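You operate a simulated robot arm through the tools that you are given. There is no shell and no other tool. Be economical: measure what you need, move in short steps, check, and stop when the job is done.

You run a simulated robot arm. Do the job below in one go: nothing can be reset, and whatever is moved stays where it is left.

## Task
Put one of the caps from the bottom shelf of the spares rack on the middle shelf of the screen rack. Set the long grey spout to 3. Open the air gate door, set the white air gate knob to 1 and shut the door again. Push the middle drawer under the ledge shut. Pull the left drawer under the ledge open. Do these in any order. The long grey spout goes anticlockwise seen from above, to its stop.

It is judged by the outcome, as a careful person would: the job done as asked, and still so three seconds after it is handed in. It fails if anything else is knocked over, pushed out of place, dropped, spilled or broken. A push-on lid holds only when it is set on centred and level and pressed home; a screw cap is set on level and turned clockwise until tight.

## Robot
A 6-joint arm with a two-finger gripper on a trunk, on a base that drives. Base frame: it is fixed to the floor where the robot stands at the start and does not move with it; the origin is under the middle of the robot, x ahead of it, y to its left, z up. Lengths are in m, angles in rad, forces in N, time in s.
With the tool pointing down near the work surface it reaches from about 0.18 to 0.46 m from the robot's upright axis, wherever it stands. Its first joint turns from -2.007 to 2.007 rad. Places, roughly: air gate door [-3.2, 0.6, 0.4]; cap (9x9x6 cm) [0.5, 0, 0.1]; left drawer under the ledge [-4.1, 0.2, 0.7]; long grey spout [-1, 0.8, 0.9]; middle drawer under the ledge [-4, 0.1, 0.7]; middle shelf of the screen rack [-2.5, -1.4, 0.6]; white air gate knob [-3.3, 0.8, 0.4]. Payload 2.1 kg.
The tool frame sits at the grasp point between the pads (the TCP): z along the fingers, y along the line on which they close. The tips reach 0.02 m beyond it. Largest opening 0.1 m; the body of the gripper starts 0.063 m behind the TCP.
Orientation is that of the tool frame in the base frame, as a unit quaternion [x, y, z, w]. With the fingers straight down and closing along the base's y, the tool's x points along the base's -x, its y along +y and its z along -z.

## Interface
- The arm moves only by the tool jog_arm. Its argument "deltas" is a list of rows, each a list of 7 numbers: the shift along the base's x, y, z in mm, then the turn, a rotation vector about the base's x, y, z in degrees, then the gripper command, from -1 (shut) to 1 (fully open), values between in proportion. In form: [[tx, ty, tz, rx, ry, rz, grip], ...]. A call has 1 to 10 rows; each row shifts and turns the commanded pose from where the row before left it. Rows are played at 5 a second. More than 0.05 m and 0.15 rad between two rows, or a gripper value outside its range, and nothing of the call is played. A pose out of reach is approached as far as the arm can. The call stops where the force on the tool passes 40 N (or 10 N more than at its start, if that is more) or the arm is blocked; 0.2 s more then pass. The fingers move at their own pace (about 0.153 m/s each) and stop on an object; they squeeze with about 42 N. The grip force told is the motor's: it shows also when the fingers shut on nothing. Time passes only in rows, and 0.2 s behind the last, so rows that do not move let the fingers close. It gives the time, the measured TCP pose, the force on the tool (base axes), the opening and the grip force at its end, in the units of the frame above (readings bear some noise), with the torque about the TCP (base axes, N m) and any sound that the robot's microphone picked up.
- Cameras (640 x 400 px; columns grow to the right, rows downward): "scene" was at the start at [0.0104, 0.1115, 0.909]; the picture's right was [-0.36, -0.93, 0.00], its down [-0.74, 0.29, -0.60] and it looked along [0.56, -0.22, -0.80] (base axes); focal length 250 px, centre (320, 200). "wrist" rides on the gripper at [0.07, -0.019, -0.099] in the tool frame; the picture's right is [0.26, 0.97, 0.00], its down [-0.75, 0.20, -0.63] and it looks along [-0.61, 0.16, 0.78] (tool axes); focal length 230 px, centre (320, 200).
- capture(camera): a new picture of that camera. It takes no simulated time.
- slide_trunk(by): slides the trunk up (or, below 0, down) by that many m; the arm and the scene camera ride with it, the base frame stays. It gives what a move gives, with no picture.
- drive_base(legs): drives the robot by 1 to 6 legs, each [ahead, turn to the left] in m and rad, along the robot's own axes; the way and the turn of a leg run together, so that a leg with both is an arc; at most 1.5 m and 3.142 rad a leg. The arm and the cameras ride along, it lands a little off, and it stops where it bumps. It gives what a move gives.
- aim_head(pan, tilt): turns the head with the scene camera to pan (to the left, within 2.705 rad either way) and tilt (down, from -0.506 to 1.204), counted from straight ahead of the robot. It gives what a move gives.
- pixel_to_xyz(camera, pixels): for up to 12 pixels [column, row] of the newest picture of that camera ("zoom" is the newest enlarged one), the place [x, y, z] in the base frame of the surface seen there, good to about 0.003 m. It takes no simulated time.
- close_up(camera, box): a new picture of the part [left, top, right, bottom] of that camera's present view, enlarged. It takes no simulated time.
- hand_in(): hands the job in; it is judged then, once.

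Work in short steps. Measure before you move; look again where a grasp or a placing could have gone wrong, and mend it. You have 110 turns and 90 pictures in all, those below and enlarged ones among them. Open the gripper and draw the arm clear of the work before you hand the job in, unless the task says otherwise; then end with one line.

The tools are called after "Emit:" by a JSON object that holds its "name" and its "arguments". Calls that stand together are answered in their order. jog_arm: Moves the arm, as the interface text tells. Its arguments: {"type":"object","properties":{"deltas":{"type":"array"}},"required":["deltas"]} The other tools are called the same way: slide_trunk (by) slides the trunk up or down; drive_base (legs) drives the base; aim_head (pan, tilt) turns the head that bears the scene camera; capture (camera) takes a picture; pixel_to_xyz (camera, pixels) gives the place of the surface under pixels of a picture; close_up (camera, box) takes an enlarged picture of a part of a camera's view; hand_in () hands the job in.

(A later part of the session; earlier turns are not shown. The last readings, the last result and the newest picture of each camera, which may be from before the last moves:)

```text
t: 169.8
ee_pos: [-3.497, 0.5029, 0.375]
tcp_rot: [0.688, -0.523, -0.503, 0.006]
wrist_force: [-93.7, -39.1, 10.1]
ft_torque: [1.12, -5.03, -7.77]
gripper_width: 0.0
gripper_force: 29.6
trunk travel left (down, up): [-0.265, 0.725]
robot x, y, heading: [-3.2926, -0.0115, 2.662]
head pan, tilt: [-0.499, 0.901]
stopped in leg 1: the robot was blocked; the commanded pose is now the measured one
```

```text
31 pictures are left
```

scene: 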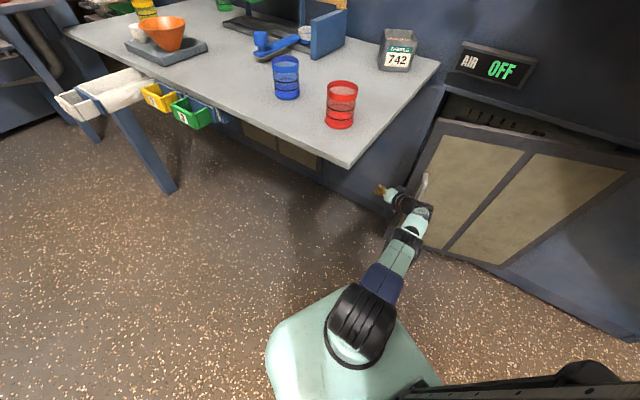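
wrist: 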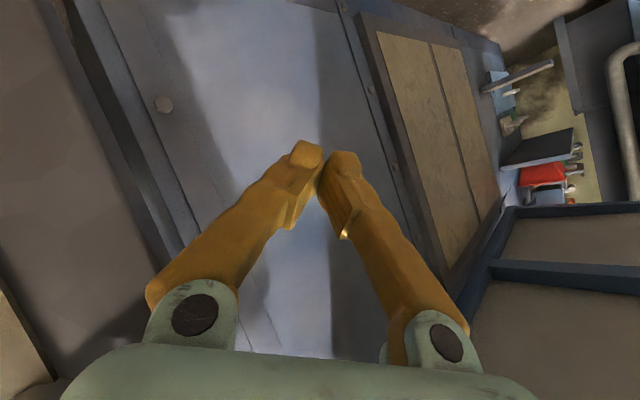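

The tool is yawed ~30° left of the arm's own line, which the arm can hardly hold, so it presses the handle. I yaw the tool back right while shifting left, which swings the wrist away from the handle.

Emit:
{"name": "jog_arm", "arguments": {"deltas": [[-30, -10, 0, 0, 0, -8, -1], [-30, -20, 0, 0, 0, -8, -1], [-20, -20, 0, 0, 0, -8, -1]]}}

```text
t: 170.1
ee_pos: [-3.4934, 0.5034, 0.373]
tcp_rot: [0.669, -0.548, -0.502, -0.006]
wrist_force: [-50.1, -17.5, 27.1]
ft_torque: [0.96, -5.16, -1.8]
gripper_width: 0.0001
gripper_force: 29.7
out of reach, approached as far as the arm can: row 1
trunk travel left (down, up): [-0.265, 0.725]
robot x, y, heading: [-3.2842, -0.0178, 2.655]
head pan, tilt: [-0.499, 0.901]
stopped in row 1: the arm was blocked; the commanded pose is now the measured one
```

Force dropped to 50 N. I repeat with more of the same.

Emit:
{"name": "jog_arm", "arguments": {"deltas": [[-20, -20, 0, 3, -3, -6, -1], [-20, -20, 0, 3, -3, -6, -1], [-20, -20, 0, 3, -3, -6, -1], [-20, -20, 0, 3, -3, -6, -1]]}}

```text
t: 171.1
ee_pos: [-3.5824, 0.5167, 0.3224]
tcp_rot: [-0.58, 0.623, 0.472, 0.23]
wrist_force: [-1.2, -0.3, 0.2]
ft_torque: [-0.02, 0.0, -0.02]
gripper_width: 0.0
gripper_force: 29.4
out of reach, approached as far as the arm can: row 1, 2, 3, 4
trunk travel left (down, up): [-0.265, 0.725]
robot x, y, heading: [-3.2879, -0.015, 2.641]
head pan, tilt: [-0.499, 0.901]
```

Free, no force. I now withdraw in −y.

Emit:
{"name": "jog_arm", "arguments": {"deltas": [[0, -25, 0, 0, 0, 0, -1], [0, -25, 0, 0, 0, 0, -1], [0, -30, 0, 0, 0, 0, -1], [0, -30, 0, 0, 0, 0, -1], [0, -30, 0, 0, 0, 0, -1], [0, 0, 0, 0, 0, 0, -1]]}}

Emit:
{"name": "capture", "arguments": {"camera": "scene"}}

```text
t: 172.5
ee_pos: [-3.6288, 0.4378, 0.2686]
tcp_rot: [-0.58, 0.623, 0.472, 0.229]
wrist_force: [0.9, 0.5, -0.2]
ft_torque: [0.02, 0.0, 0.01]
gripper_width: 0.0
gripper_force: 29.4
out of reach, approached as far as the arm can: row 1, 2, 3, 4, 5
trunk travel left (down, up): [-0.265, 0.725]
robot x, y, heading: [-3.2896, -0.015, 2.641]
head pan, tilt: [-0.499, 0.901]
```

```text
30 pictures are left
```

scene: 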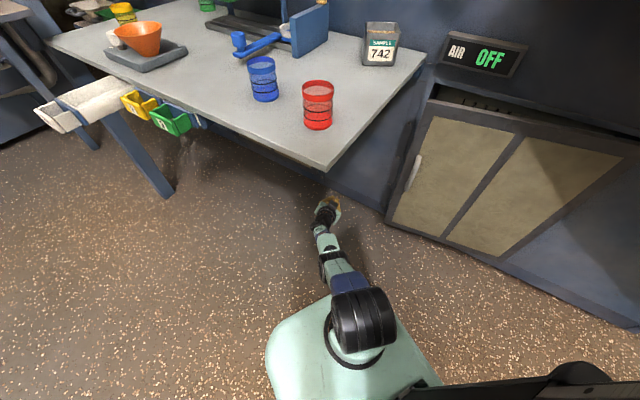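

The arm is clear and nothing was disturbed; the door is still ajar. I reverse, raise the trunk, and swing the tool to point down.

Emit:
{"name": "drive_base", "arguments": {"legs": [[-0.3, 0]]}}

Emit:
{"name": "slide_trunk", "arguments": {"by": 0.4}}

Emit:
{"name": "jog_arm", "arguments": {"deltas": [[5, -5, 0, -5, -5, 0, -1], [5, -5, 0, -5, -5, 0, -1], [5, -5, 0, -5, -5, 0, -1], [5, -5, 0, -5, -5, 0, -1], [5, -5, 0, -5, -5, 0, -1], [5, -5, 0, -5, -5, 0, -1], [5, -5, 0, -5, -5, 0, -1], [0, 0, 0, 0, 0, 0, -1]]}}

```text
t: 174.5
ee_pos: [-3.3677, 0.2957, 0.2697]
tcp_rot: [-0.581, 0.623, 0.472, 0.227]
wrist_force: [0.4, -0.1, -0.9]
ft_torque: [0.02, 0.0, -0.02]
gripper_width: 0.0
gripper_force: 29.3
trunk travel left (down, up): [-0.265, 0.725]
robot x, y, heading: [-3.024, -0.1566, 2.641]
head pan, tilt: [-0.499, 0.901]
```

```text
t: 178.3
ee_pos: [-3.3672, 0.2942, 0.6689]
tcp_rot: [-0.58, 0.623, 0.472, 0.228]
wrist_force: [0.7, 0.0, 0.4]
ft_torque: [0.03, -0.01, 0.01]
gripper_width: 0.0
gripper_force: 29.8
trunk travel left (down, up): [-0.665, 0.325]
robot x, y, heading: [-3.0246, -0.1576, 2.645]
head pan, tilt: [-0.499, 0.901]
```

```text
t: 180.2
ee_pos: [-3.3241, 0.2253, 0.67]
tcp_rot: [0.735, -0.638, -0.072, -0.22]
wrist_force: [0.1, -1.0, -0.8]
ft_torque: [0.02, 0.04, 0.01]
gripper_width: 0.0003
gripper_force: 29.5
out of reach, approached as far as the arm can: row 1, 2, 4, 5, 6, 7
trunk travel left (down, up): [-0.665, 0.325]
robot x, y, heading: [-3.0257, -0.1555, 2.646]
head pan, tilt: [-0.499, 0.901]
```

I finish straightening the tool and raise it above the door top.

Emit:
{"name": "jog_arm", "arguments": {"deltas": [[0, 0, 25, -7.4, 3.1, 0, -1], [0, 0, 25, -7.4, 3.1, 0, -1], [0, 0, 25, -7.4, 3.1, 0, -1], [0, 0, 25, -2, 1, 0, -1], [0, 0, 0, 0, 0, 0, -1]]}}

Emit:
{"name": "aim_head", "arguments": {"pan": -0.7, "tilt": 0.75}}

Emit:
{"name": "capture", "arguments": {"camera": "scene"}}

```text
t: 181.3
ee_pos: [-3.2909, 0.1807, 0.7414]
tcp_rot: [0.753, -0.652, -0.028, -0.083]
wrist_force: [-0.2, -0.8, -0.7]
ft_torque: [0.01, -0.02, -0.02]
gripper_width: 0.0001
gripper_force: 28.8
out of reach, approached as far as the arm can: row 2, 3, 4
trunk travel left (down, up): [-0.665, 0.325]
robot x, y, heading: [-3.0268, -0.1555, 2.64]
head pan, tilt: [-0.499, 0.901]
```

```text
t: 182.1
ee_pos: [-3.2903, 0.1788, 0.7411]
tcp_rot: [0.752, -0.653, -0.028, -0.083]
wrist_force: [0.8, 0.0, 0.5]
ft_torque: [-0.01, 0.01, 0.0]
gripper_width: 0.0001
gripper_force: 28.9
trunk travel left (down, up): [-0.665, 0.325]
robot x, y, heading: [-3.0238, -0.1541, 2.652]
head pan, tilt: [-0.7, 0.75]
```

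```text
29 pictures are left
```

scene: 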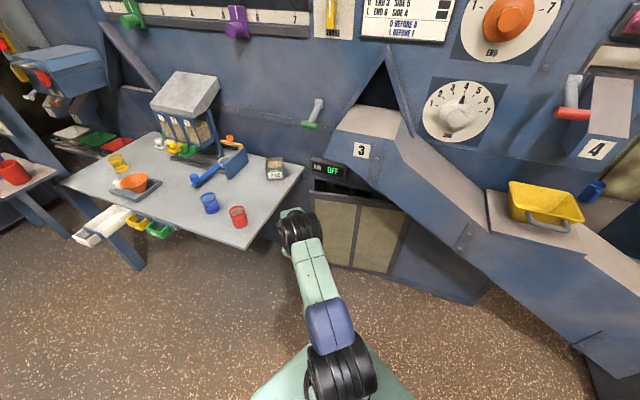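

I measure the door's present angle.

Emit:
{"name": "close_up", "arguments": {"camera": "scene", "box": [300, 150, 420, 280]}}

Emit:
{"name": "pixel_to_xyz", "arguments": {"camera": "scene", "pixels": [[318, 197], [322, 215], [400, 210], [316, 188], [370, 130], [352, 128], [405, 150]]}}

```text
3.08 times, centred on (360, 215) of scene
```

zoom: 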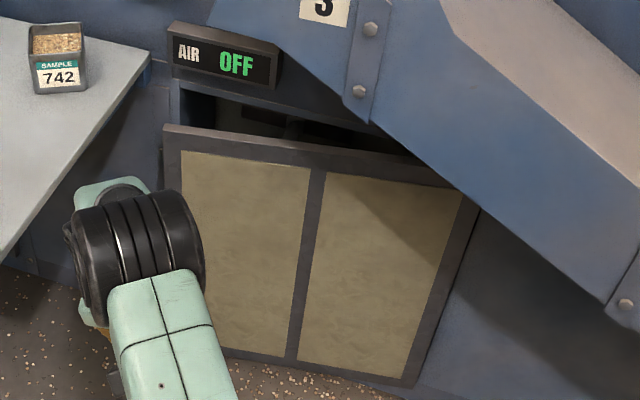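

```text
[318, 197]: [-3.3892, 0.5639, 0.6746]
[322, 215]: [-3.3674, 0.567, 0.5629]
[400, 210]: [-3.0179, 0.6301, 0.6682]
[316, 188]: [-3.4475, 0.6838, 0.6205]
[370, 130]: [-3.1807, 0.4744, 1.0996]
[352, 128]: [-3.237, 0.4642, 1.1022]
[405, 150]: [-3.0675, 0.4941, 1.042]
```

I check the AIR box clearance above the door, since the gripper body would come near it.

Emit:
{"name": "pixel_to_xyz", "arguments": {"camera": "zoom", "pixels": [[190, 55], [240, 65], [225, 92], [225, 30], [180, 130], [300, 148], [430, 178], [200, 105], [300, 128]]}}

```text
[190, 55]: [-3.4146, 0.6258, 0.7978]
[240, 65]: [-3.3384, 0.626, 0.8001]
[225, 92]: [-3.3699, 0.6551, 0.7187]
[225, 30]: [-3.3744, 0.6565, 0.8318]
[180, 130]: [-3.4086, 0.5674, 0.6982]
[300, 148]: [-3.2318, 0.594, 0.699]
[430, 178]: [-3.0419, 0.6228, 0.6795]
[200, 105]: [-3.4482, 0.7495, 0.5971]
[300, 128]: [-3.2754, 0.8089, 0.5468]
```

The AIR box face is at y 0.626 above z 0.77, so I keep the tip leaning forward. I turn the base right, yaw the tool back, and drop the trunk a bit, still in free space.

Emit:
{"name": "drive_base", "arguments": {"legs": [[0, -0.45]]}}

Emit:
{"name": "slide_trunk", "arguments": {"by": -0.06}}

Emit:
{"name": "jog_arm", "arguments": {"deltas": [[0, 0, 25, 0, 0, 8, -1], [0, 0, 25, 0, 0, 8, -1], [0, 0, 20, 0, 0, 8, -1], [0, 0, 0, 0, 0, 0, -1]]}}

```text
t: 183.8
ee_pos: [-3.1165, 0.262, 0.7413]
tcp_rot: [-0.587, 0.805, 0.008, 0.087]
wrist_force: [-0.6, 0.5, -0.1]
ft_torque: [-0.03, 0.03, 0.01]
gripper_width: 0.0001
gripper_force: 30.0
trunk travel left (down, up): [-0.665, 0.325]
robot x, y, heading: [-3.0261, -0.1567, 2.19]
head pan, tilt: [-0.7, 0.75]
```

```text
t: 184.8
ee_pos: [-3.1165, 0.2616, 0.6807]
tcp_rot: [-0.587, 0.805, 0.009, 0.087]
wrist_force: [0.3, -0.1, -0.1]
ft_torque: [0.02, 0.02, 0.02]
gripper_width: 0.0001
gripper_force: 29.6
trunk travel left (down, up): [-0.605, 0.385]
robot x, y, heading: [-3.0244, -0.1553, 2.191]
head pan, tilt: [-0.7, 0.75]
```

```text
t: 185.8
ee_pos: [-3.1178, 0.24, 0.7389]
tcp_rot: [0.741, -0.664, -0.025, -0.096]
wrist_force: [-0.3, 0.3, -0.2]
ft_torque: [0.0, -0.02, 0.01]
gripper_width: 0.0001
gripper_force: 29.3
out of reach, approached as far as the arm can: row 2, 3
trunk travel left (down, up): [-0.605, 0.385]
robot x, y, heading: [-3.0293, -0.1596, 2.194]
head pan, tilt: [-0.7, 0.75]
```

Lean is 11°, tip z≈0.72, above the door top 0.699. I drive 0.43 to bring the tip just behind the door top.

Emit:
{"name": "drive_base", "arguments": {"legs": [[0.3, 0], [0.13, 0]]}}

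Emit:
{"name": "capture", "arguments": {"camera": "wrist"}}

```text
t: 188.7
ee_pos: [-3.3694, 0.5884, 0.7385]
tcp_rot: [0.742, -0.663, -0.025, -0.096]
wrist_force: [-0.5, 0.6, -0.6]
ft_torque: [0.03, 0.0, -0.01]
gripper_width: 0.0001
gripper_force: 29.1
trunk travel left (down, up): [-0.605, 0.385]
robot x, y, heading: [-3.2744, 0.1944, 2.188]
head pan, tilt: [-0.7, 0.75]
```

```text
27 pictures are left
```

wrist: 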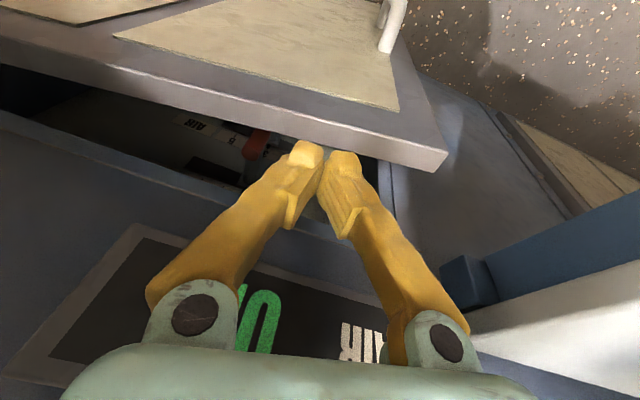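

The tip hangs over the gap behind the door. I measure the door's inner top edge and lintel near the tip.

Emit:
{"name": "pixel_to_xyz", "arguments": {"camera": "wrist", "pixels": [[280, 118], [285, 136], [380, 140], [400, 165], [230, 188], [425, 160], [440, 165]]}}

```text
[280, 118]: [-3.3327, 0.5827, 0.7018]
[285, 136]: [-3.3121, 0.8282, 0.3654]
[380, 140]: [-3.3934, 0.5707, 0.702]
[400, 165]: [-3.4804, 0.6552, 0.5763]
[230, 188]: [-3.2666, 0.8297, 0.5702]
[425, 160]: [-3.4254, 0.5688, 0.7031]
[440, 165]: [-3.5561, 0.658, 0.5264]
```

Door inner top edge y≈0.582 near x -3.39. I shift to (-3.395, 0.606) and descend behind it.

Emit:
{"name": "jog_arm", "arguments": {"deltas": [[-13, 9, 0, 0, 0, 0, -1], [-13, 9, 0, 0, 0, 0, -1], [0, 0, -20, 0, 0, 0, -1], [0, 0, -20, 0, 0, 0, -1], [0, 0, -15, 0, 0, 0, -1], [0, 0, 0, 0, 0, 0, -1]]}}

Emit:
{"name": "capture", "arguments": {"camera": "wrist"}}

```text
t: 190.1
ee_pos: [-3.3996, 0.5976, 0.6862]
tcp_rot: [0.74, -0.664, -0.028, -0.1]
wrist_force: [-6.4, -23.9, 12.2]
ft_torque: [2.5, -0.59, 0.12]
gripper_width: 0.0002
gripper_force: 29.8
trunk travel left (down, up): [-0.605, 0.385]
robot x, y, heading: [-3.2759, 0.1929, 2.195]
head pan, tilt: [-0.7, 0.75]
```

```text
26 pictures are left
```

wrist: 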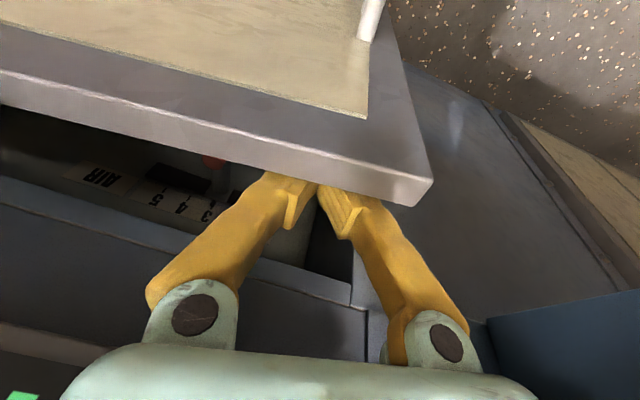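

The tip is behind the door. I pull it open along its arc with the arm.

Emit:
{"name": "jog_arm", "arguments": {"deltas": [[0, -12, 0, 0, 0, 0, -1], [1, -18, 0, 0, 0, 0, -1], [2, -20, 0, 0, 0, 0, -1], [3, -20, 0, 0, 0, 0, -1], [5, -20, 0, 0, 0, 0, -1], [6, -20, 0, 0, 0, 0, -1], [0, 0, 0, 0, 0, 0, -1]]}}

Emit:
{"name": "drive_base", "arguments": {"legs": [[-0.12, 0], [-0.12, 0]]}}

Emit:
{"name": "capture", "arguments": {"camera": "wrist"}}

```text
t: 191.7
ee_pos: [-3.3777, 0.4976, 0.6847]
tcp_rot: [0.741, -0.665, -0.025, -0.096]
wrist_force: [-0.3, 0.1, -0.1]
ft_torque: [0.02, 0.01, 0.0]
gripper_width: 0.0002
gripper_force: 29.6
trunk travel left (down, up): [-0.605, 0.385]
robot x, y, heading: [-3.2743, 0.1899, 2.193]
head pan, tilt: [-0.7, 0.75]
```

```text
t: 193.8
ee_pos: [-3.2365, 0.3019, 0.6844]
tcp_rot: [0.742, -0.663, -0.025, -0.095]
wrist_force: [0.2, -0.3, 0.1]
ft_torque: [0.03, 0.07, 0.03]
gripper_width: 0.0001
gripper_force: 30.3
trunk travel left (down, up): [-0.605, 0.385]
robot x, y, heading: [-3.1346, -0.0054, 2.193]
head pan, tilt: [-0.7, 0.75]
```

```text
25 pictures are left
```

wrist: 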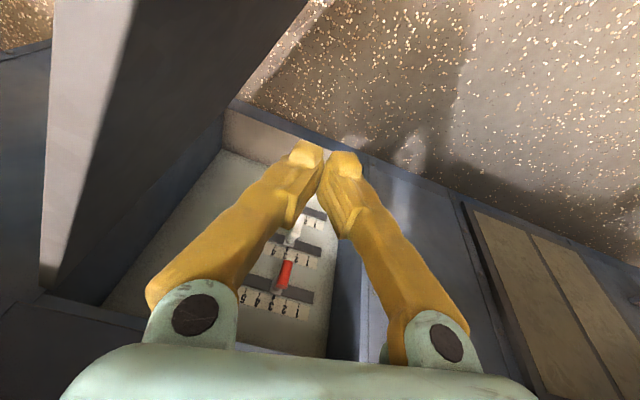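

The door swung wide open and the slider panel shows. I look with the scene camera.

Emit:
{"name": "aim_head", "arguments": {"pan": -0.5, "tilt": 0.8}}

Emit:
{"name": "capture", "arguments": {"camera": "scene"}}

```text
t: 194.5
ee_pos: [-3.2377, 0.3019, 0.6832]
tcp_rot: [0.742, -0.663, -0.025, -0.095]
wrist_force: [-0.5, 0.1, -0.3]
ft_torque: [0.0, -0.02, 0.02]
gripper_width: 0.0001
gripper_force: 29.3
trunk travel left (down, up): [-0.605, 0.385]
robot x, y, heading: [-3.1347, -0.0036, 2.197]
head pan, tilt: [-0.499, 0.799]
```

```text
24 pictures are left
```

scene: 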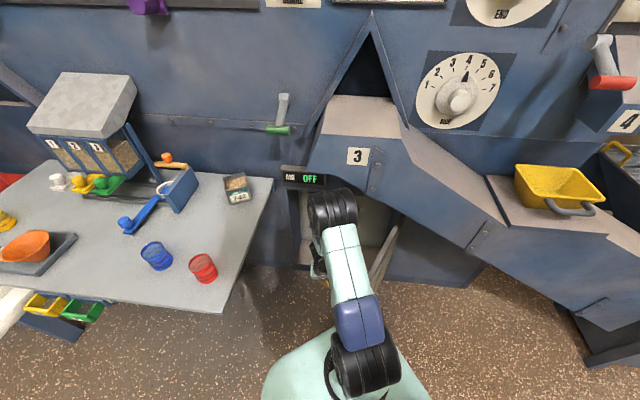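

The door stands open at (385,245). I enlarge the wrist view of the slider panel.

Emit:
{"name": "close_up", "arguments": {"camera": "wrist", "box": [220, 190, 350, 330]}}

Emit:
{"name": "pixel_to_xyz", "arguments": {"camera": "scene", "pixels": [[398, 230], [378, 275], [385, 250], [376, 283], [310, 250], [300, 268]]}}

```text
2.86 times, centred on (285, 260) of wrist
```

zoom: 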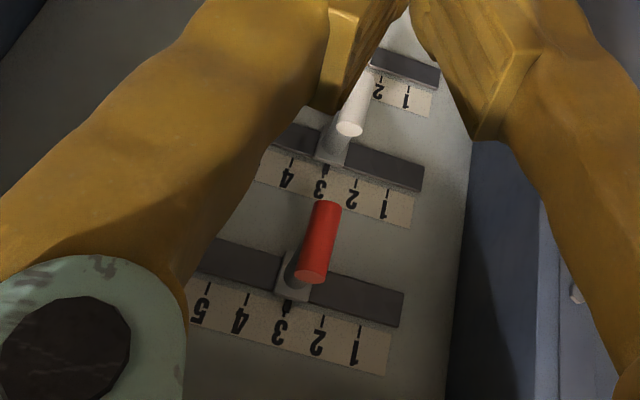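

```text
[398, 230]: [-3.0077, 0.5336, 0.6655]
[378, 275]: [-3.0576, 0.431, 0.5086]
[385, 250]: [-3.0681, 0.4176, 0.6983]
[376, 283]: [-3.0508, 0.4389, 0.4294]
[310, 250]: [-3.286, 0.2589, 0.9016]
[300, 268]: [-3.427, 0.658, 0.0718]
```

The white slider is at 3 on the middle scale; 1 lies to the left (−x). I measure knob and ticks.

Emit:
{"name": "pixel_to_xyz", "arguments": {"camera": "zoom", "pixels": [[349, 128], [335, 145], [340, 160], [388, 192], [357, 182], [326, 170], [292, 160], [415, 175], [312, 275], [288, 297], [358, 330]]}}

```text
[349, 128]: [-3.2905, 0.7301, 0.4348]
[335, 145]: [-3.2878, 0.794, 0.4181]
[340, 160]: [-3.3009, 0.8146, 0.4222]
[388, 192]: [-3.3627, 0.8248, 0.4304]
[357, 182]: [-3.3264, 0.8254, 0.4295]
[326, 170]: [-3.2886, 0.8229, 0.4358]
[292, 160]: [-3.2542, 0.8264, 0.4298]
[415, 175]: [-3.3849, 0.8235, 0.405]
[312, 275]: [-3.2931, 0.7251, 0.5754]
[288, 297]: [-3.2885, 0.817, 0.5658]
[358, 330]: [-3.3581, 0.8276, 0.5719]
```

Door is at ≈66°. White knob: x -3.290, tip y 0.73, z 0.425; tick 1 at x -3.362. First I sweep the door further open with the finger, for room.

Emit:
{"name": "jog_arm", "arguments": {"deltas": [[35, 0, 0, 0, 0, 0, -1], [35, 0, 0, 0, 0, 0, -1], [35, 0, 0, 0, 0, 0, -1], [35, 0, 0, 0, 0, 0, -1], [35, 0, 0, 0, 0, 0, -1], [35, 0, 0, 0, 0, 0, -1], [35, 0, 0, 0, 0, 0, -1], [35, 0, 0, 0, 0, 0, -1], [25, 0, 0, 0, 0, 0, -1], [0, 0, 0, 0, 0, 0, -1]]}}

Emit:
{"name": "capture", "arguments": {"camera": "scene"}}

```text
t: 195.2
ee_pos: [-3.1688, 0.3002, 0.6825]
tcp_rot: [0.746, -0.659, -0.026, -0.089]
wrist_force: [-22.9, 2.3, 1.4]
ft_torque: [0.02, -0.42, -0.2]
gripper_width: 0.0002
gripper_force: 30.0
trunk travel left (down, up): [-0.605, 0.385]
robot x, y, heading: [-3.1348, -0.0016, 2.193]
head pan, tilt: [-0.499, 0.799]
stopped in row 3: the force on the tool passed its limit at 92 N (the readings are from after the stop); the commanded pose is now the measured one
```

```text
22 pictures are left
```

scene: 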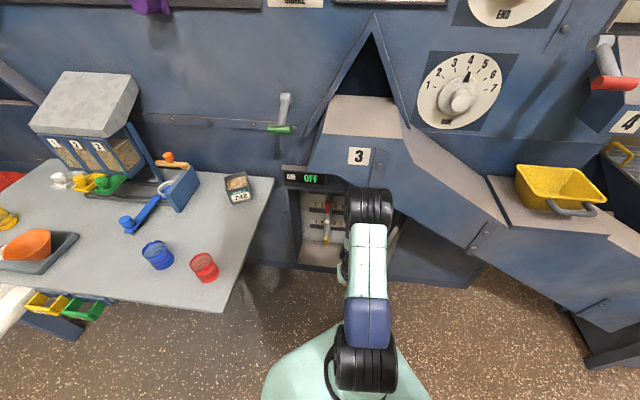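

Contact with the door at speed tripped the limit. I push more slowly.

Emit:
{"name": "jog_arm", "arguments": {"deltas": [[6, 0, 0, 0, 0, 0, -1], [8, 0, 0, 0, 0, 0, -1], [8, 0, 0, 0, 0, 0, -1], [8, 0, 0, 0, 0, 0, -1], [8, 0, 0, 0, 0, 0, -1]]}}

```text
t: 195.7
ee_pos: [-3.1677, 0.3, 0.6824]
tcp_rot: [0.749, -0.656, -0.025, -0.089]
wrist_force: [-38.7, 4.5, 1.0]
ft_torque: [-0.12, -0.69, -0.23]
gripper_width: 0.0001
gripper_force: 29.6
trunk travel left (down, up): [-0.605, 0.385]
robot x, y, heading: [-3.1334, -0.0024, 2.198]
head pan, tilt: [-0.499, 0.799]
stopped in row 2: the force on the tool passed its limit at 47 N (the readings are from after the stop); the commanded pose is now the measured one
```

Blocked, perhaps by the robot's own base against the door's lower corner. I measure the base rim and door in the picture.

Emit:
{"name": "pixel_to_xyz", "arguments": {"camera": "scene", "pixels": [[325, 332], [285, 370], [400, 370], [395, 345], [394, 235], [398, 255], [327, 232], [325, 240]]}}

```text
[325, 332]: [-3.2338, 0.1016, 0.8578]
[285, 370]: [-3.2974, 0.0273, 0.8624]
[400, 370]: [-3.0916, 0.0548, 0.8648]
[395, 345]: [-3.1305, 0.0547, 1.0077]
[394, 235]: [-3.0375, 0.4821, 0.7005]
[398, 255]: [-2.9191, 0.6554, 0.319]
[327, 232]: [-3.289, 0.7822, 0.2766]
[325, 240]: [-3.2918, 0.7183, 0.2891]
```

Knob confirmed at z 0.425. I lift, shift the robot left and back so its base clears the door, and bring the finger round to the inner side again.

Emit:
{"name": "jog_arm", "arguments": {"deltas": [[-20, 0, 0, 0, 0, 0, -1], [0, 0, 35, 0, 0, 0, -1], [0, 0, 35, 0, 0, 0, -1]]}}

Emit:
{"name": "drive_base", "arguments": {"legs": [[0, -1.55], [-0.25, 0], [0, 0.9]]}}

```text
t: 196.5
ee_pos: [-3.1787, 0.3039, 0.7364]
tcp_rot: [0.748, -0.657, -0.024, -0.094]
wrist_force: [0.0, 0.3, 1.0]
ft_torque: [0.0, -0.02, 0.0]
gripper_width: 0.0
gripper_force: 30.0
out of reach, approached as far as the arm can: row 2, 3
trunk travel left (down, up): [-0.605, 0.385]
robot x, y, heading: [-3.134, -0.0026, 2.201]
head pan, tilt: [-0.499, 0.799]
```

```text
t: 204.5
ee_pos: [-3.1831, 0.1225, 0.7371]
tcp_rot: [-0.494, 0.864, -0.008, 0.096]
wrist_force: [-0.6, 0.2, 0.0]
ft_torque: [0.03, 0.0, 0.01]
gripper_width: 0.0
gripper_force: 28.9
trunk travel left (down, up): [-0.605, 0.385]
robot x, y, heading: [-3.3383, -0.1519, 1.544]
head pan, tilt: [-0.499, 0.799]
```

I drive 0.08 ahead, place the finger left of the open door's edge region, lower it, and push slowly right.

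Emit:
{"name": "drive_base", "arguments": {"legs": [[0.08, 0]]}}

Emit:
{"name": "jog_arm", "arguments": {"deltas": [[-30, 30, 0, 0, 0, 0, -1], [-30, 35, 0, 0, 0, 0, -1], [0, 20, -20, 0, 0, 0, -1], [0, 0, -30, 0, 0, 0, -1], [15, 0, 0, 0, 0, 0, -1], [15, 0, 0, 0, 0, 0, -1], [12, -2, 0, 0, 0, 0, -1], [10, -2, 0, 0, 0, 0, -1], [10, -3, 0, 0, 0, 0, -1], [10, -3, 0, 0, 0, 0, -1]]}}

```text
t: 205.6
ee_pos: [-3.1818, 0.2038, 0.7363]
tcp_rot: [-0.494, 0.864, -0.007, 0.096]
wrist_force: [0.8, -0.3, -0.6]
ft_torque: [-0.04, -0.04, 0.01]
gripper_width: 0.0002
gripper_force: 29.2
trunk travel left (down, up): [-0.605, 0.385]
robot x, y, heading: [-3.332, -0.0642, 1.543]
head pan, tilt: [-0.499, 0.799]
```

```text
t: 207.8
ee_pos: [-3.1673, 0.2777, 0.6871]
tcp_rot: [-0.493, 0.865, -0.006, 0.095]
wrist_force: [0.4, 1.0, -0.3]
ft_torque: [-0.01, -0.03, -0.01]
gripper_width: 0.0
gripper_force: 29.2
trunk travel left (down, up): [-0.605, 0.385]
robot x, y, heading: [-3.3325, -0.0631, 1.544]
head pan, tilt: [-0.499, 0.799]
```

Emit:
{"name": "jog_arm", "arguments": {"deltas": [[10, -3, 0, 0, 0, 0, -1], [10, -3, 0, 0, 0, 0, -1], [12, -3, 0, 0, 0, 0, -1], [12, -3, 0, 0, 0, 0, -1], [12, -3, 0, 0, 0, 0, -1], [12, -3, 0, 0, 0, 0, -1], [12, -2, 0, 0, 0, 0, -1], [12, -1, 0, 0, 0, 0, -1], [12, 0, 0, 0, 0, 0, -1], [0, 0, 0, 0, 0, 0, -1]]}}

Emit:
{"name": "aim_head", "arguments": {"pan": 0.0, "tilt": 0.8}}

Emit:
{"name": "capture", "arguments": {"camera": "scene"}}

```text
t: 210.0
ee_pos: [-3.0998, 0.2616, 0.6861]
tcp_rot: [-0.494, 0.864, -0.007, 0.096]
wrist_force: [-0.1, -0.2, 0.7]
ft_torque: [-0.02, -0.02, 0.01]
gripper_width: 0.0001
gripper_force: 29.4
out of reach, approached as far as the arm can: row 7, 8, 9
trunk travel left (down, up): [-0.605, 0.385]
robot x, y, heading: [-3.3346, -0.0643, 1.538]
head pan, tilt: [-0.499, 0.799]
```

```text
t: 210.9
ee_pos: [-3.0987, 0.2604, 0.6858]
tcp_rot: [-0.495, 0.864, -0.007, 0.096]
wrist_force: [0.8, 0.0, -0.2]
ft_torque: [-0.01, 0.01, 0.01]
gripper_width: 0.0003
gripper_force: 29.1
trunk travel left (down, up): [-0.605, 0.385]
robot x, y, heading: [-3.3345, -0.062, 1.539]
head pan, tilt: [0.0, 0.799]
```

```text
21 pictures are left
```

scene: 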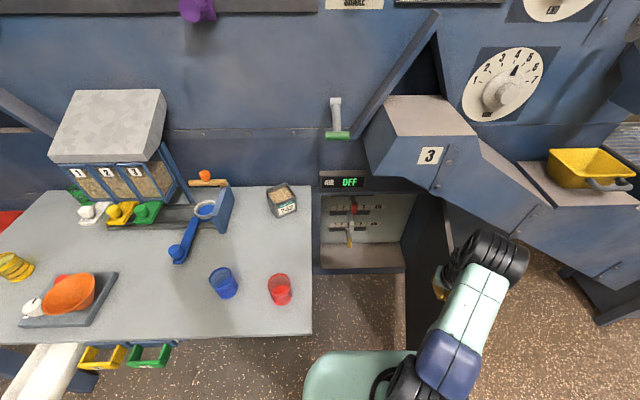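

The door follows freely now (~80°). I sweep it further by turning the base right, then lift the finger clear and turn back.

Emit:
{"name": "drive_base", "arguments": {"legs": [[0, -0.22]]}}

Emit:
{"name": "jog_arm", "arguments": {"deltas": [[-15, 5, 0, 0, 0, 0, -1], [-15, 0, 25, 0, 0, 0, -1], [-20, 0, 35, 0, 0, 0, -1]]}}

Emit:
{"name": "drive_base", "arguments": {"legs": [[-0.12, 0], [0, 0.28]]}}

Emit:
{"name": "slide_trunk", "arguments": {"by": -0.3}}

Emit:
{"name": "capture", "arguments": {"camera": "scene"}}

```text
t: 212.1
ee_pos: [-3.0332, 0.2001, 0.6863]
tcp_rot: [-0.394, 0.914, -0.017, 0.094]
wrist_force: [0.2, -0.3, 0.4]
ft_torque: [0.02, 0.03, -0.03]
gripper_width: 0.0002
gripper_force: 30.1
trunk travel left (down, up): [-0.605, 0.385]
robot x, y, heading: [-3.3356, -0.0652, 1.317]
head pan, tilt: [0.0, 0.799]
```

```text
t: 212.9
ee_pos: [-3.0842, 0.2052, 0.7484]
tcp_rot: [-0.394, 0.914, -0.018, 0.095]
wrist_force: [-0.1, 0.0, -0.8]
ft_torque: [0.0, 0.01, 0.0]
gripper_width: 0.0001
gripper_force: 29.4
trunk travel left (down, up): [-0.605, 0.385]
robot x, y, heading: [-3.332, -0.0663, 1.316]
head pan, tilt: [0.0, 0.799]
```

```text
t: 215.1
ee_pos: [-3.1976, 0.1462, 0.747]
tcp_rot: [-0.518, 0.85, -0.005, 0.096]
wrist_force: [-0.3, 0.3, 0.6]
ft_torque: [-0.01, -0.03, 0.0]
gripper_width: 0.0002
gripper_force: 29.0
trunk travel left (down, up): [-0.605, 0.385]
robot x, y, heading: [-3.3647, -0.1838, 1.595]
head pan, tilt: [0.0, 0.799]
```

```text
t: 218.1
ee_pos: [-3.1978, 0.1465, 0.4482]
tcp_rot: [-0.517, 0.85, -0.004, 0.096]
wrist_force: [0.3, 0.3, 1.0]
ft_torque: [-0.01, -0.03, -0.04]
gripper_width: 0.0002
gripper_force: 29.1
trunk travel left (down, up): [-0.305, 0.685]
robot x, y, heading: [-3.3639, -0.1821, 1.599]
head pan, tilt: [0.0, 0.799]
```

```text
20 pictures are left
```

scene: 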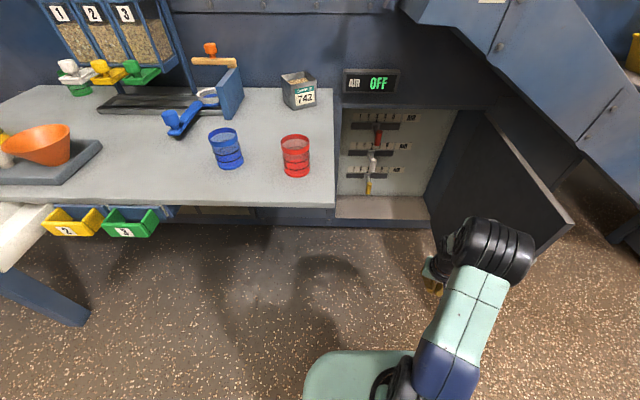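

Door is past 90°, the white slider shows at (372,160). I yaw the tool square, then pitch it forward in front of the opening.

Emit:
{"name": "jog_arm", "arguments": {"deltas": [[-25, 5, 0, 0, 1.5, 7, -1], [-25, 5, 0, 0, 1.5, 7, -1], [-25, 5, 0, 0, 1.5, 7, -1], [-25, 5, 0, 0, 1.5, 7, -1], [0, 28, 0, 8, 0, 0, -0.6], [0, 28, 0, 8, 0, 0, -0.6], [0, 28, 0, 8, 0, 0, -0.4], [0, 28, 0, 8, 0, 0, -0.2], [0, 28, 0, 8, 0, 0, 0], [0, 28, 0, 6, 0, 0, 0]]}}

Emit:
{"name": "close_up", "arguments": {"camera": "scene", "box": [320, 90, 460, 230]}}

Emit:
{"name": "pixel_to_xyz", "arguments": {"camera": "scene", "pixels": [[372, 166], [372, 160], [374, 152], [377, 130], [368, 188]]}}

```text
t: 220.3
ee_pos: [-3.3112, 0.3535, 0.4468]
tcp_rot: [-0.63, 0.632, 0.321, 0.317]
wrist_force: [-0.3, 0.3, -0.5]
ft_torque: [-0.02, -0.01, -0.01]
gripper_width: 0.0502
gripper_force: 0.1
out of reach, approached as far as the arm can: row 1, 2, 3, 4, 6, 7, 8, 9, 10
trunk travel left (down, up): [-0.305, 0.685]
robot x, y, heading: [-3.3643, -0.1818, 1.594]
head pan, tilt: [0.0, 0.799]
```

```text
2.86 times, centred on (390, 160) of scene
```

zoom: 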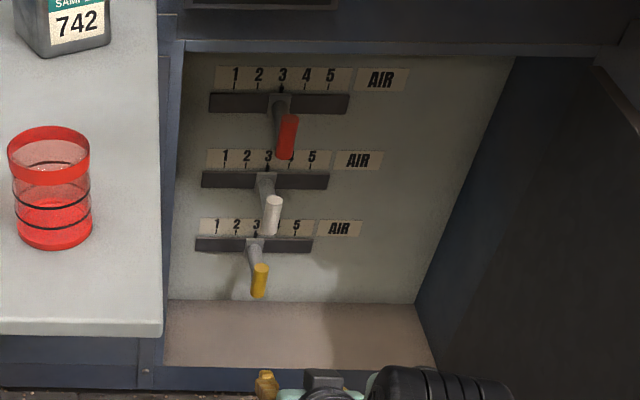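

```text
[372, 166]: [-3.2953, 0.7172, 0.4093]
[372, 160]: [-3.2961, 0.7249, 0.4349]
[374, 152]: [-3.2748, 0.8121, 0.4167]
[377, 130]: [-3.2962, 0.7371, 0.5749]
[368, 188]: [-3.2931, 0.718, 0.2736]
```

Pose is excellent: pitched 54°, pointing straight +y. White grip is at (-3.294, y 0.717–0.75, z 0.42). I lower to z 0.423 and drive in, just short of it.

Emit:
{"name": "jog_arm", "arguments": {"deltas": [[0, 0, -12, 0, 0, 0, 0], [0, 0, -12, 0, 0, 0, 0], [0, 0, 0, 0, 0, 0, 0]]}}

Emit:
{"name": "drive_base", "arguments": {"legs": [[0, -0.074], [0.33, 0], [0, 0.074]]}}

Emit:
{"name": "capture", "arguments": {"camera": "wrist"}}

```text
t: 221.1
ee_pos: [-3.3084, 0.3625, 0.4262]
tcp_rot: [-0.63, 0.632, 0.32, 0.318]
wrist_force: [0.2, 0.0, 0.7]
ft_torque: [-0.04, 0.02, -0.01]
gripper_width: 0.0503
gripper_force: 0.0
out of reach, approached as far as the arm can: row 1
trunk travel left (down, up): [-0.305, 0.685]
robot x, y, heading: [-3.3609, -0.1833, 1.594]
head pan, tilt: [0.0, 0.799]
```

```text
t: 224.2
ee_pos: [-3.2942, 0.692, 0.4244]
tcp_rot: [-0.631, 0.632, 0.321, 0.317]
wrist_force: [-0.2, 0.3, -0.1]
ft_torque: [-0.03, -0.02, 0.0]
gripper_width: 0.0501
gripper_force: 0.1
trunk travel left (down, up): [-0.305, 0.685]
robot x, y, heading: [-3.3466, 0.1466, 1.601]
head pan, tilt: [0.0, 0.799]
```

```text
18 pictures are left
```

wrist: 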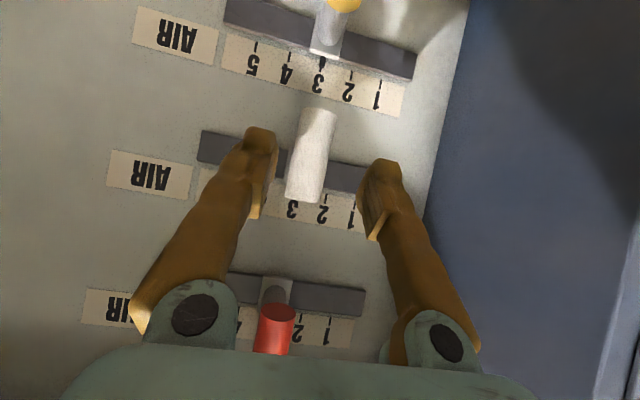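

The white grip is centred between the fingers. I advance, close, and slide left by 74 mm.

Emit:
{"name": "jog_arm", "arguments": {"deltas": [[0, 20, 0, 0, 0, 0, 0], [0, 20, -1, 0, 0, 0, 0], [0, 0, 0, 0, 0, 0, -1], [0, 0, 0, 0, 0, 0, -1], [-12, 0, 0, 0, 0, 0, -1], [-14, 0, 0, 0, 0, 0, -1], [-16, 0, 0, 0, 0, 0, -1], [-16, 0, 0, 0, 0, 0, -1], [-14, 0, 0, 0, 0, 0, -1], [0, 0, 0, 0, 0, 0, -1]]}}

Emit:
{"name": "capture", "arguments": {"camera": "wrist"}}

```text
t: 226.4
ee_pos: [-3.3205, 0.7398, 0.43]
tcp_rot: [0.632, -0.628, -0.325, -0.317]
wrist_force: [-0.6, -16.3, 22.2]
ft_torque: [-0.45, -0.32, -0.35]
gripper_width: 0.0161
gripper_force: 41.7
out of reach, approached as far as the arm can: row 6, 7, 8, 9
trunk travel left (down, up): [-0.305, 0.685]
robot x, y, heading: [-3.3489, 0.148, 1.602]
head pan, tilt: [0.0, 0.799]
```

```text
17 pictures are left
```

wrist: 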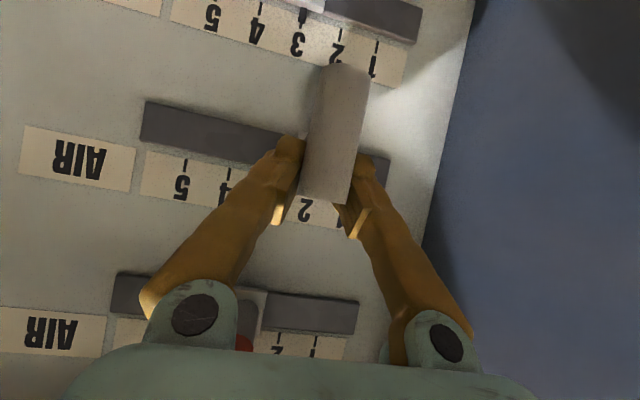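

Gripped; it moved to about tick 2 before the arm's limit. A small base turn to the left carries it the remaining 42 mm.

Emit:
{"name": "drive_base", "arguments": {"legs": [[0, 0.07]]}}

Emit:
{"name": "capture", "arguments": {"camera": "wrist"}}

```text
t: 227.2
ee_pos: [-3.3602, 0.7409, 0.43]
tcp_rot: [0.653, -0.606, -0.338, -0.306]
wrist_force: [12.4, -1.8, 29.1]
ft_torque: [-0.36, -0.85, -1.04]
gripper_width: 0.0168
gripper_force: 42.8
trunk travel left (down, up): [-0.305, 0.685]
robot x, y, heading: [-3.3508, 0.1473, 1.674]
head pan, tilt: [0.0, 0.799]
```

```text
16 pictures are left
```

wrist: 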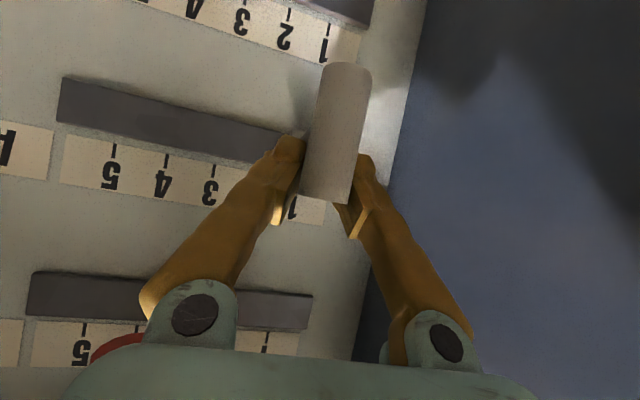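

TCP x is -3.360 against tick 1 at -3.3627. I release, back out, and look.

Emit:
{"name": "jog_arm", "arguments": {"deltas": [[0, 0, 0, 0, 0, 0, 0], [0, 0, 0, 0, 0, 0, 0]]}}

Emit:
{"name": "drive_base", "arguments": {"legs": [[-0.12, 0]]}}

Emit:
{"name": "close_up", "arguments": {"camera": "wrist", "box": [180, 20, 460, 230]}}

```text
t: 227.8
ee_pos: [-3.3602, 0.7436, 0.4252]
tcp_rot: [0.654, -0.607, -0.335, -0.303]
wrist_force: [1.0, 0.6, -0.3]
ft_torque: [0.01, -0.02, 0.01]
gripper_width: 0.05
gripper_force: 0.0
trunk travel left (down, up): [-0.305, 0.685]
robot x, y, heading: [-3.3462, 0.1468, 1.675]
head pan, tilt: [0.0, 0.799]
```

```text
t: 229.1
ee_pos: [-3.3501, 0.6201, 0.4267]
tcp_rot: [0.655, -0.606, -0.335, -0.303]
wrist_force: [1.1, 0.3, -0.3]
ft_torque: [0.02, -0.01, -0.02]
gripper_width: 0.0501
gripper_force: 0.1
trunk travel left (down, up): [-0.305, 0.685]
robot x, y, heading: [-3.3373, 0.0257, 1.668]
head pan, tilt: [0.0, 0.799]
```

```text
1.90 times, centred on (320, 125) of wrist
```

zoom: 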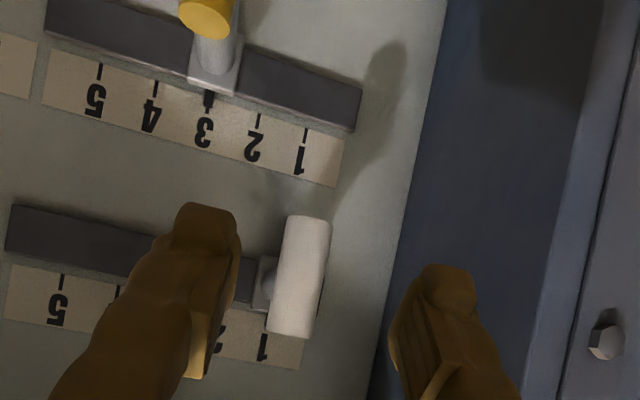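

The carriage looks aligned with 1. I verify by coordinates.

Emit:
{"name": "pixel_to_xyz", "arguments": {"camera": "zoom", "pixels": [[300, 320], [305, 260], [256, 285], [268, 262], [264, 335], [305, 140], [190, 70], [240, 80]]}}

```text
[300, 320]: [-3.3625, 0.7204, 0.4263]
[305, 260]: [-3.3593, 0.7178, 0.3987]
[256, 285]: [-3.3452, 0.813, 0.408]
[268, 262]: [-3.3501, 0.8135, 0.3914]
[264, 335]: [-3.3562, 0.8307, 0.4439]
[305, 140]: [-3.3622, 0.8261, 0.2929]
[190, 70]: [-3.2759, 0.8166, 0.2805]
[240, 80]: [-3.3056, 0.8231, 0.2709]
```

White slider sits at 1 (carriage centre ≈ -3.360). Now to shut the door: I back out, lower, and go round to the door's outer side.

Emit:
{"name": "drive_base", "arguments": {"legs": [[-0.48, 0], [0, -0.8], [0.2, 0]]}}

Emit:
{"name": "slide_trunk", "arguments": {"by": -0.1}}

Emit:
{"name": "jog_arm", "arguments": {"deltas": [[0, 0, 0, 0, 0, 0, -1], [0, 0, 0, 0, 0, 0, -1]]}}

Emit:
{"name": "aim_head", "arguments": {"pan": 0.4, "tilt": 0.7}}

Emit:
{"name": "capture", "arguments": {"camera": "scene"}}

```text
t: 235.2
ee_pos: [-2.74, 0.1291, 0.4262]
tcp_rot: [-0.367, 0.813, 0.19, 0.41]
wrist_force: [-0.1, -0.2, 0.6]
ft_torque: [-0.01, 0.01, -0.01]
gripper_width: 0.05
gripper_force: 0.1
trunk travel left (down, up): [-0.305, 0.685]
robot x, y, heading: [-3.1596, -0.2937, 0.873]
head pan, tilt: [0.0, 0.799]
```

```text
t: 236.5
ee_pos: [-2.7398, 0.1303, 0.3256]
tcp_rot: [-0.367, 0.814, 0.19, 0.409]
wrist_force: [0.8, -0.1, 0.4]
ft_torque: [0.01, 0.03, -0.03]
gripper_width: 0.0499
gripper_force: 0.1
trunk travel left (down, up): [-0.205, 0.785]
robot x, y, heading: [-3.1562, -0.2934, 0.878]
head pan, tilt: [0.0, 0.799]
```

```text
t: 237.1
ee_pos: [-2.7399, 0.1304, 0.3265]
tcp_rot: [-0.367, 0.813, 0.191, 0.41]
wrist_force: [0.6, -1.0, 0.9]
ft_torque: [-0.04, 0.01, 0.02]
gripper_width: 0.0
gripper_force: 29.7
trunk travel left (down, up): [-0.205, 0.785]
robot x, y, heading: [-3.1596, -0.2944, 0.87]
head pan, tilt: [0.0, 0.799]
```

```text
t: 238.0
ee_pos: [-2.74, 0.1296, 0.3262]
tcp_rot: [-0.366, 0.814, 0.19, 0.41]
wrist_force: [0.3, -0.8, 0.0]
ft_torque: [-0.01, 0.01, -0.03]
gripper_width: 0.0001
gripper_force: 29.6
trunk travel left (down, up): [-0.205, 0.785]
robot x, y, heading: [-3.1564, -0.2926, 0.873]
head pan, tilt: [0.4, 0.7]
```

```text
14 pictures are left
```

scene: 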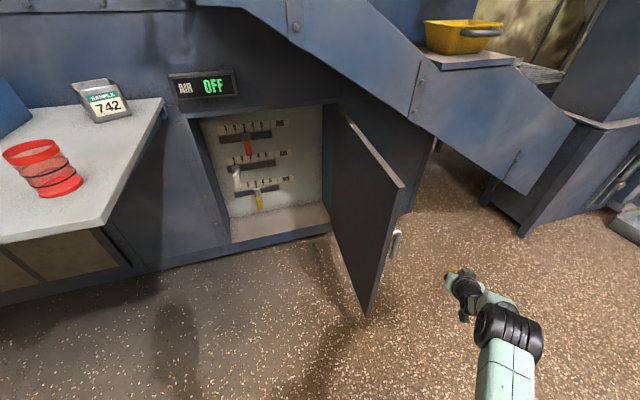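

White is at 1, and the gripper is on the door's outer side. I turn left to push it, then drive ahead.

Emit:
{"name": "drive_base", "arguments": {"legs": [[0, 0.45], [0, 0.4]]}}

Emit:
{"name": "drive_base", "arguments": {"legs": [[0.15, 0], [0.1, 0]]}}

Emit:
{"name": "capture", "arguments": {"camera": "scene"}}

```text
t: 240.9
ee_pos: [-3.1959, 0.2994, 0.3253]
tcp_rot: [0.668, -0.592, -0.341, -0.295]
wrist_force: [-0.3, -0.5, 0.1]
ft_torque: [0.01, 0.0, -0.04]
gripper_width: 0.0
gripper_force: 29.5
trunk travel left (down, up): [-0.205, 0.785]
robot x, y, heading: [-3.1589, -0.2935, 1.718]
head pan, tilt: [0.4, 0.7]
```

```text
t: 243.0
ee_pos: [-3.2312, 0.5446, 0.3273]
tcp_rot: [0.667, -0.593, -0.341, -0.296]
wrist_force: [-0.1, 1.4, 0.8]
ft_torque: [0.01, 0.01, 0.02]
gripper_width: 0.0001
gripper_force: 30.0
trunk travel left (down, up): [-0.205, 0.785]
robot x, y, heading: [-3.1937, -0.0457, 1.715]
head pan, tilt: [0.4, 0.7]
```

```text
13 pictures are left
```

scene: 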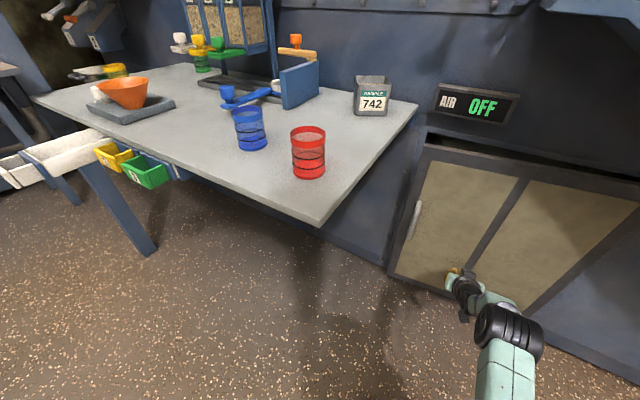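

Nearly shut. I push the last few cm with the arm until it meets the frame.

Emit:
{"name": "jog_arm", "arguments": {"deltas": [[0, 12, 0, 0, 0, 0, -1], [0, 12, 0, 0, 0, 0, -1], [0, 12, 0, 0, 0, 0, -1], [0, 10, 0, 0, 0, 0, -1], [0, 8, 0, 0, 0, 0, -1], [0, 8, 0, 0, 0, 0, -1], [0, 6, 0, 0, 0, 0, -1], [0, 6, 0, 0, 0, 0, -1], [0, 0, 0, 0, 0, 0, -1]]}}

```text
t: 245.0
ee_pos: [-3.239, 0.5867, 0.3227]
tcp_rot: [0.67, -0.591, -0.344, -0.29]
wrist_force: [0.6, 0.9, 0.5]
ft_torque: [0.01, 0.03, -0.02]
gripper_width: 0.0
gripper_force: 29.2
out of reach, approached as far as the arm can: row 3, 4, 5, 6, 7, 8
trunk travel left (down, up): [-0.205, 0.785]
robot x, y, heading: [-3.1932, -0.0492, 1.718]
head pan, tilt: [0.4, 0.7]
```

Emit:
{"name": "drive_base", "arguments": {"legs": [[0.04, 0]]}}

Emit:
{"name": "capture", "arguments": {"camera": "scene"}}

Emit:
{"name": "pixel_to_xyz", "arguments": {"camera": "scene", "pixels": [[425, 170], [415, 235], [500, 195], [580, 200]]}}

```text
t: 245.9
ee_pos: [-3.2457, 0.6184, 0.3199]
tcp_rot: [0.672, -0.591, -0.343, -0.285]
wrist_force: [0.2, -11.3, 2.6]
ft_torque: [0.04, 0.03, -0.05]
gripper_width: 0.0
gripper_force: 29.3
trunk travel left (down, up): [-0.205, 0.785]
robot x, y, heading: [-3.1998, -0.0166, 1.714]
head pan, tilt: [0.4, 0.7]
stopped in leg 1: the force on the tool passed its limit at 112 N (the readings are from after the stop); the commanded pose is now the measured one
```

```text
12 pictures are left
```

scene: 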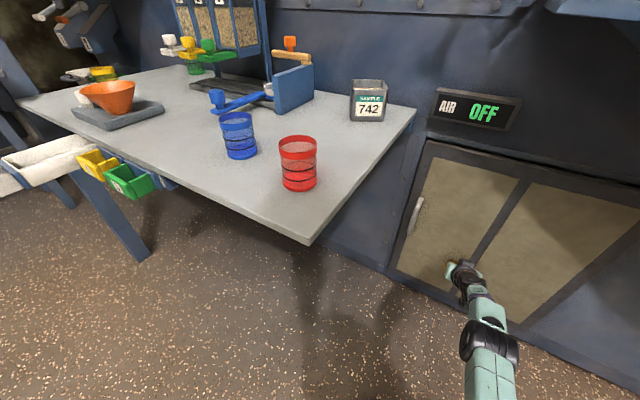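

```text
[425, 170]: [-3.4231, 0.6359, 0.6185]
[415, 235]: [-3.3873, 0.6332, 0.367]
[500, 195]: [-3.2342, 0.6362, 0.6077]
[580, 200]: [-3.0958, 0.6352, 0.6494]
```

The door is shut flush (y 0.636). Now I back away and drive along the corridor towards the spout, then look.

Emit:
{"name": "drive_base", "arguments": {"legs": [[-0.3, 0], [0, -1.72], [1.5, 0], [0.45, 0]]}}

Emit:
{"name": "slide_trunk", "arguments": {"by": 0.3}}

Emit:
{"name": "aim_head", "arguments": {"pan": 1.1, "tilt": 0.3}}

Emit:
{"name": "capture", "arguments": {"camera": "scene"}}

```text
t: 261.5
ee_pos: [-0.5728, -0.4506, 0.3187]
tcp_rot: [0.03, 0.894, -0.003, 0.447]
wrist_force: [0.6, -0.2, -0.2]
ft_torque: [0.02, -0.01, -0.02]
gripper_width: 0.0
gripper_force: 29.9
trunk travel left (down, up): [-0.205, 0.785]
robot x, y, heading: [-1.2088, -0.3712, -0.051]
head pan, tilt: [0.4, 0.7]
```

```text
t: 264.5
ee_pos: [-0.573, -0.4509, 0.6192]
tcp_rot: [0.03, 0.894, -0.003, 0.446]
wrist_force: [0.4, -0.3, -0.5]
ft_torque: [0.01, 0.0, 0.02]
gripper_width: 0.0
gripper_force: 29.3
trunk travel left (down, up): [-0.505, 0.485]
robot x, y, heading: [-1.2058, -0.3743, -0.053]
head pan, tilt: [0.4, 0.7]
```

```text
t: 265.6
ee_pos: [-0.5723, -0.4514, 0.6184]
tcp_rot: [0.029, 0.894, -0.003, 0.447]
wrist_force: [0.2, -0.4, 0.4]
ft_torque: [0.05, 0.0, 0.01]
gripper_width: 0.0
gripper_force: 30.1
trunk travel left (down, up): [-0.505, 0.485]
robot x, y, heading: [-1.2081, -0.376, -0.051]
head pan, tilt: [1.1, 0.3]
```

```text
11 pictures are left
```

scene: 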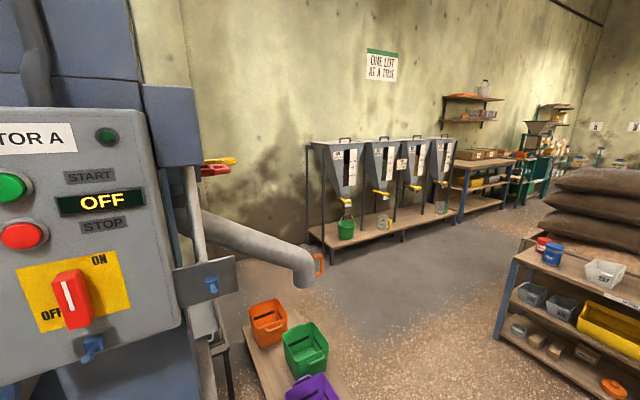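

The spout runs from (185,215) to its mouth at (300,275), with buckets below. I measure it and the buckets.

Emit:
{"name": "pixel_to_xyz", "arguments": {"camera": "scene", "pixels": [[300, 275], [300, 258], [260, 238], [215, 225], [192, 205], [318, 262], [268, 310], [305, 340], [310, 385], [205, 160], [235, 285], [160, 110]]}}

Emit:
{"name": "close_up", "arguments": {"camera": "scene", "box": [160, 140, 360, 400]}}

```text
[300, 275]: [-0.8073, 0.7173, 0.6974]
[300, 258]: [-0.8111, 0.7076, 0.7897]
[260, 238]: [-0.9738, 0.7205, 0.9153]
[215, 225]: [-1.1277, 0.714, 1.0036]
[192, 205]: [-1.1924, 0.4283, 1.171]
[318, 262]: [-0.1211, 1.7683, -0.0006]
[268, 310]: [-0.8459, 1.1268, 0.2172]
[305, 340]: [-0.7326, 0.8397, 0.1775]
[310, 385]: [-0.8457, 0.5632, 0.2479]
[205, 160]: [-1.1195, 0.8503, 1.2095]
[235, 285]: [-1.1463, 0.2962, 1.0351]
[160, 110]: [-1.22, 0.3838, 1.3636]
```

```text
1.54 times, centred on (260, 270) of scene
```

zoom: 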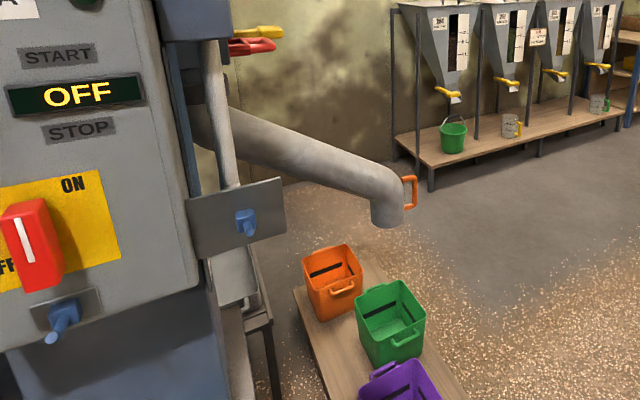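

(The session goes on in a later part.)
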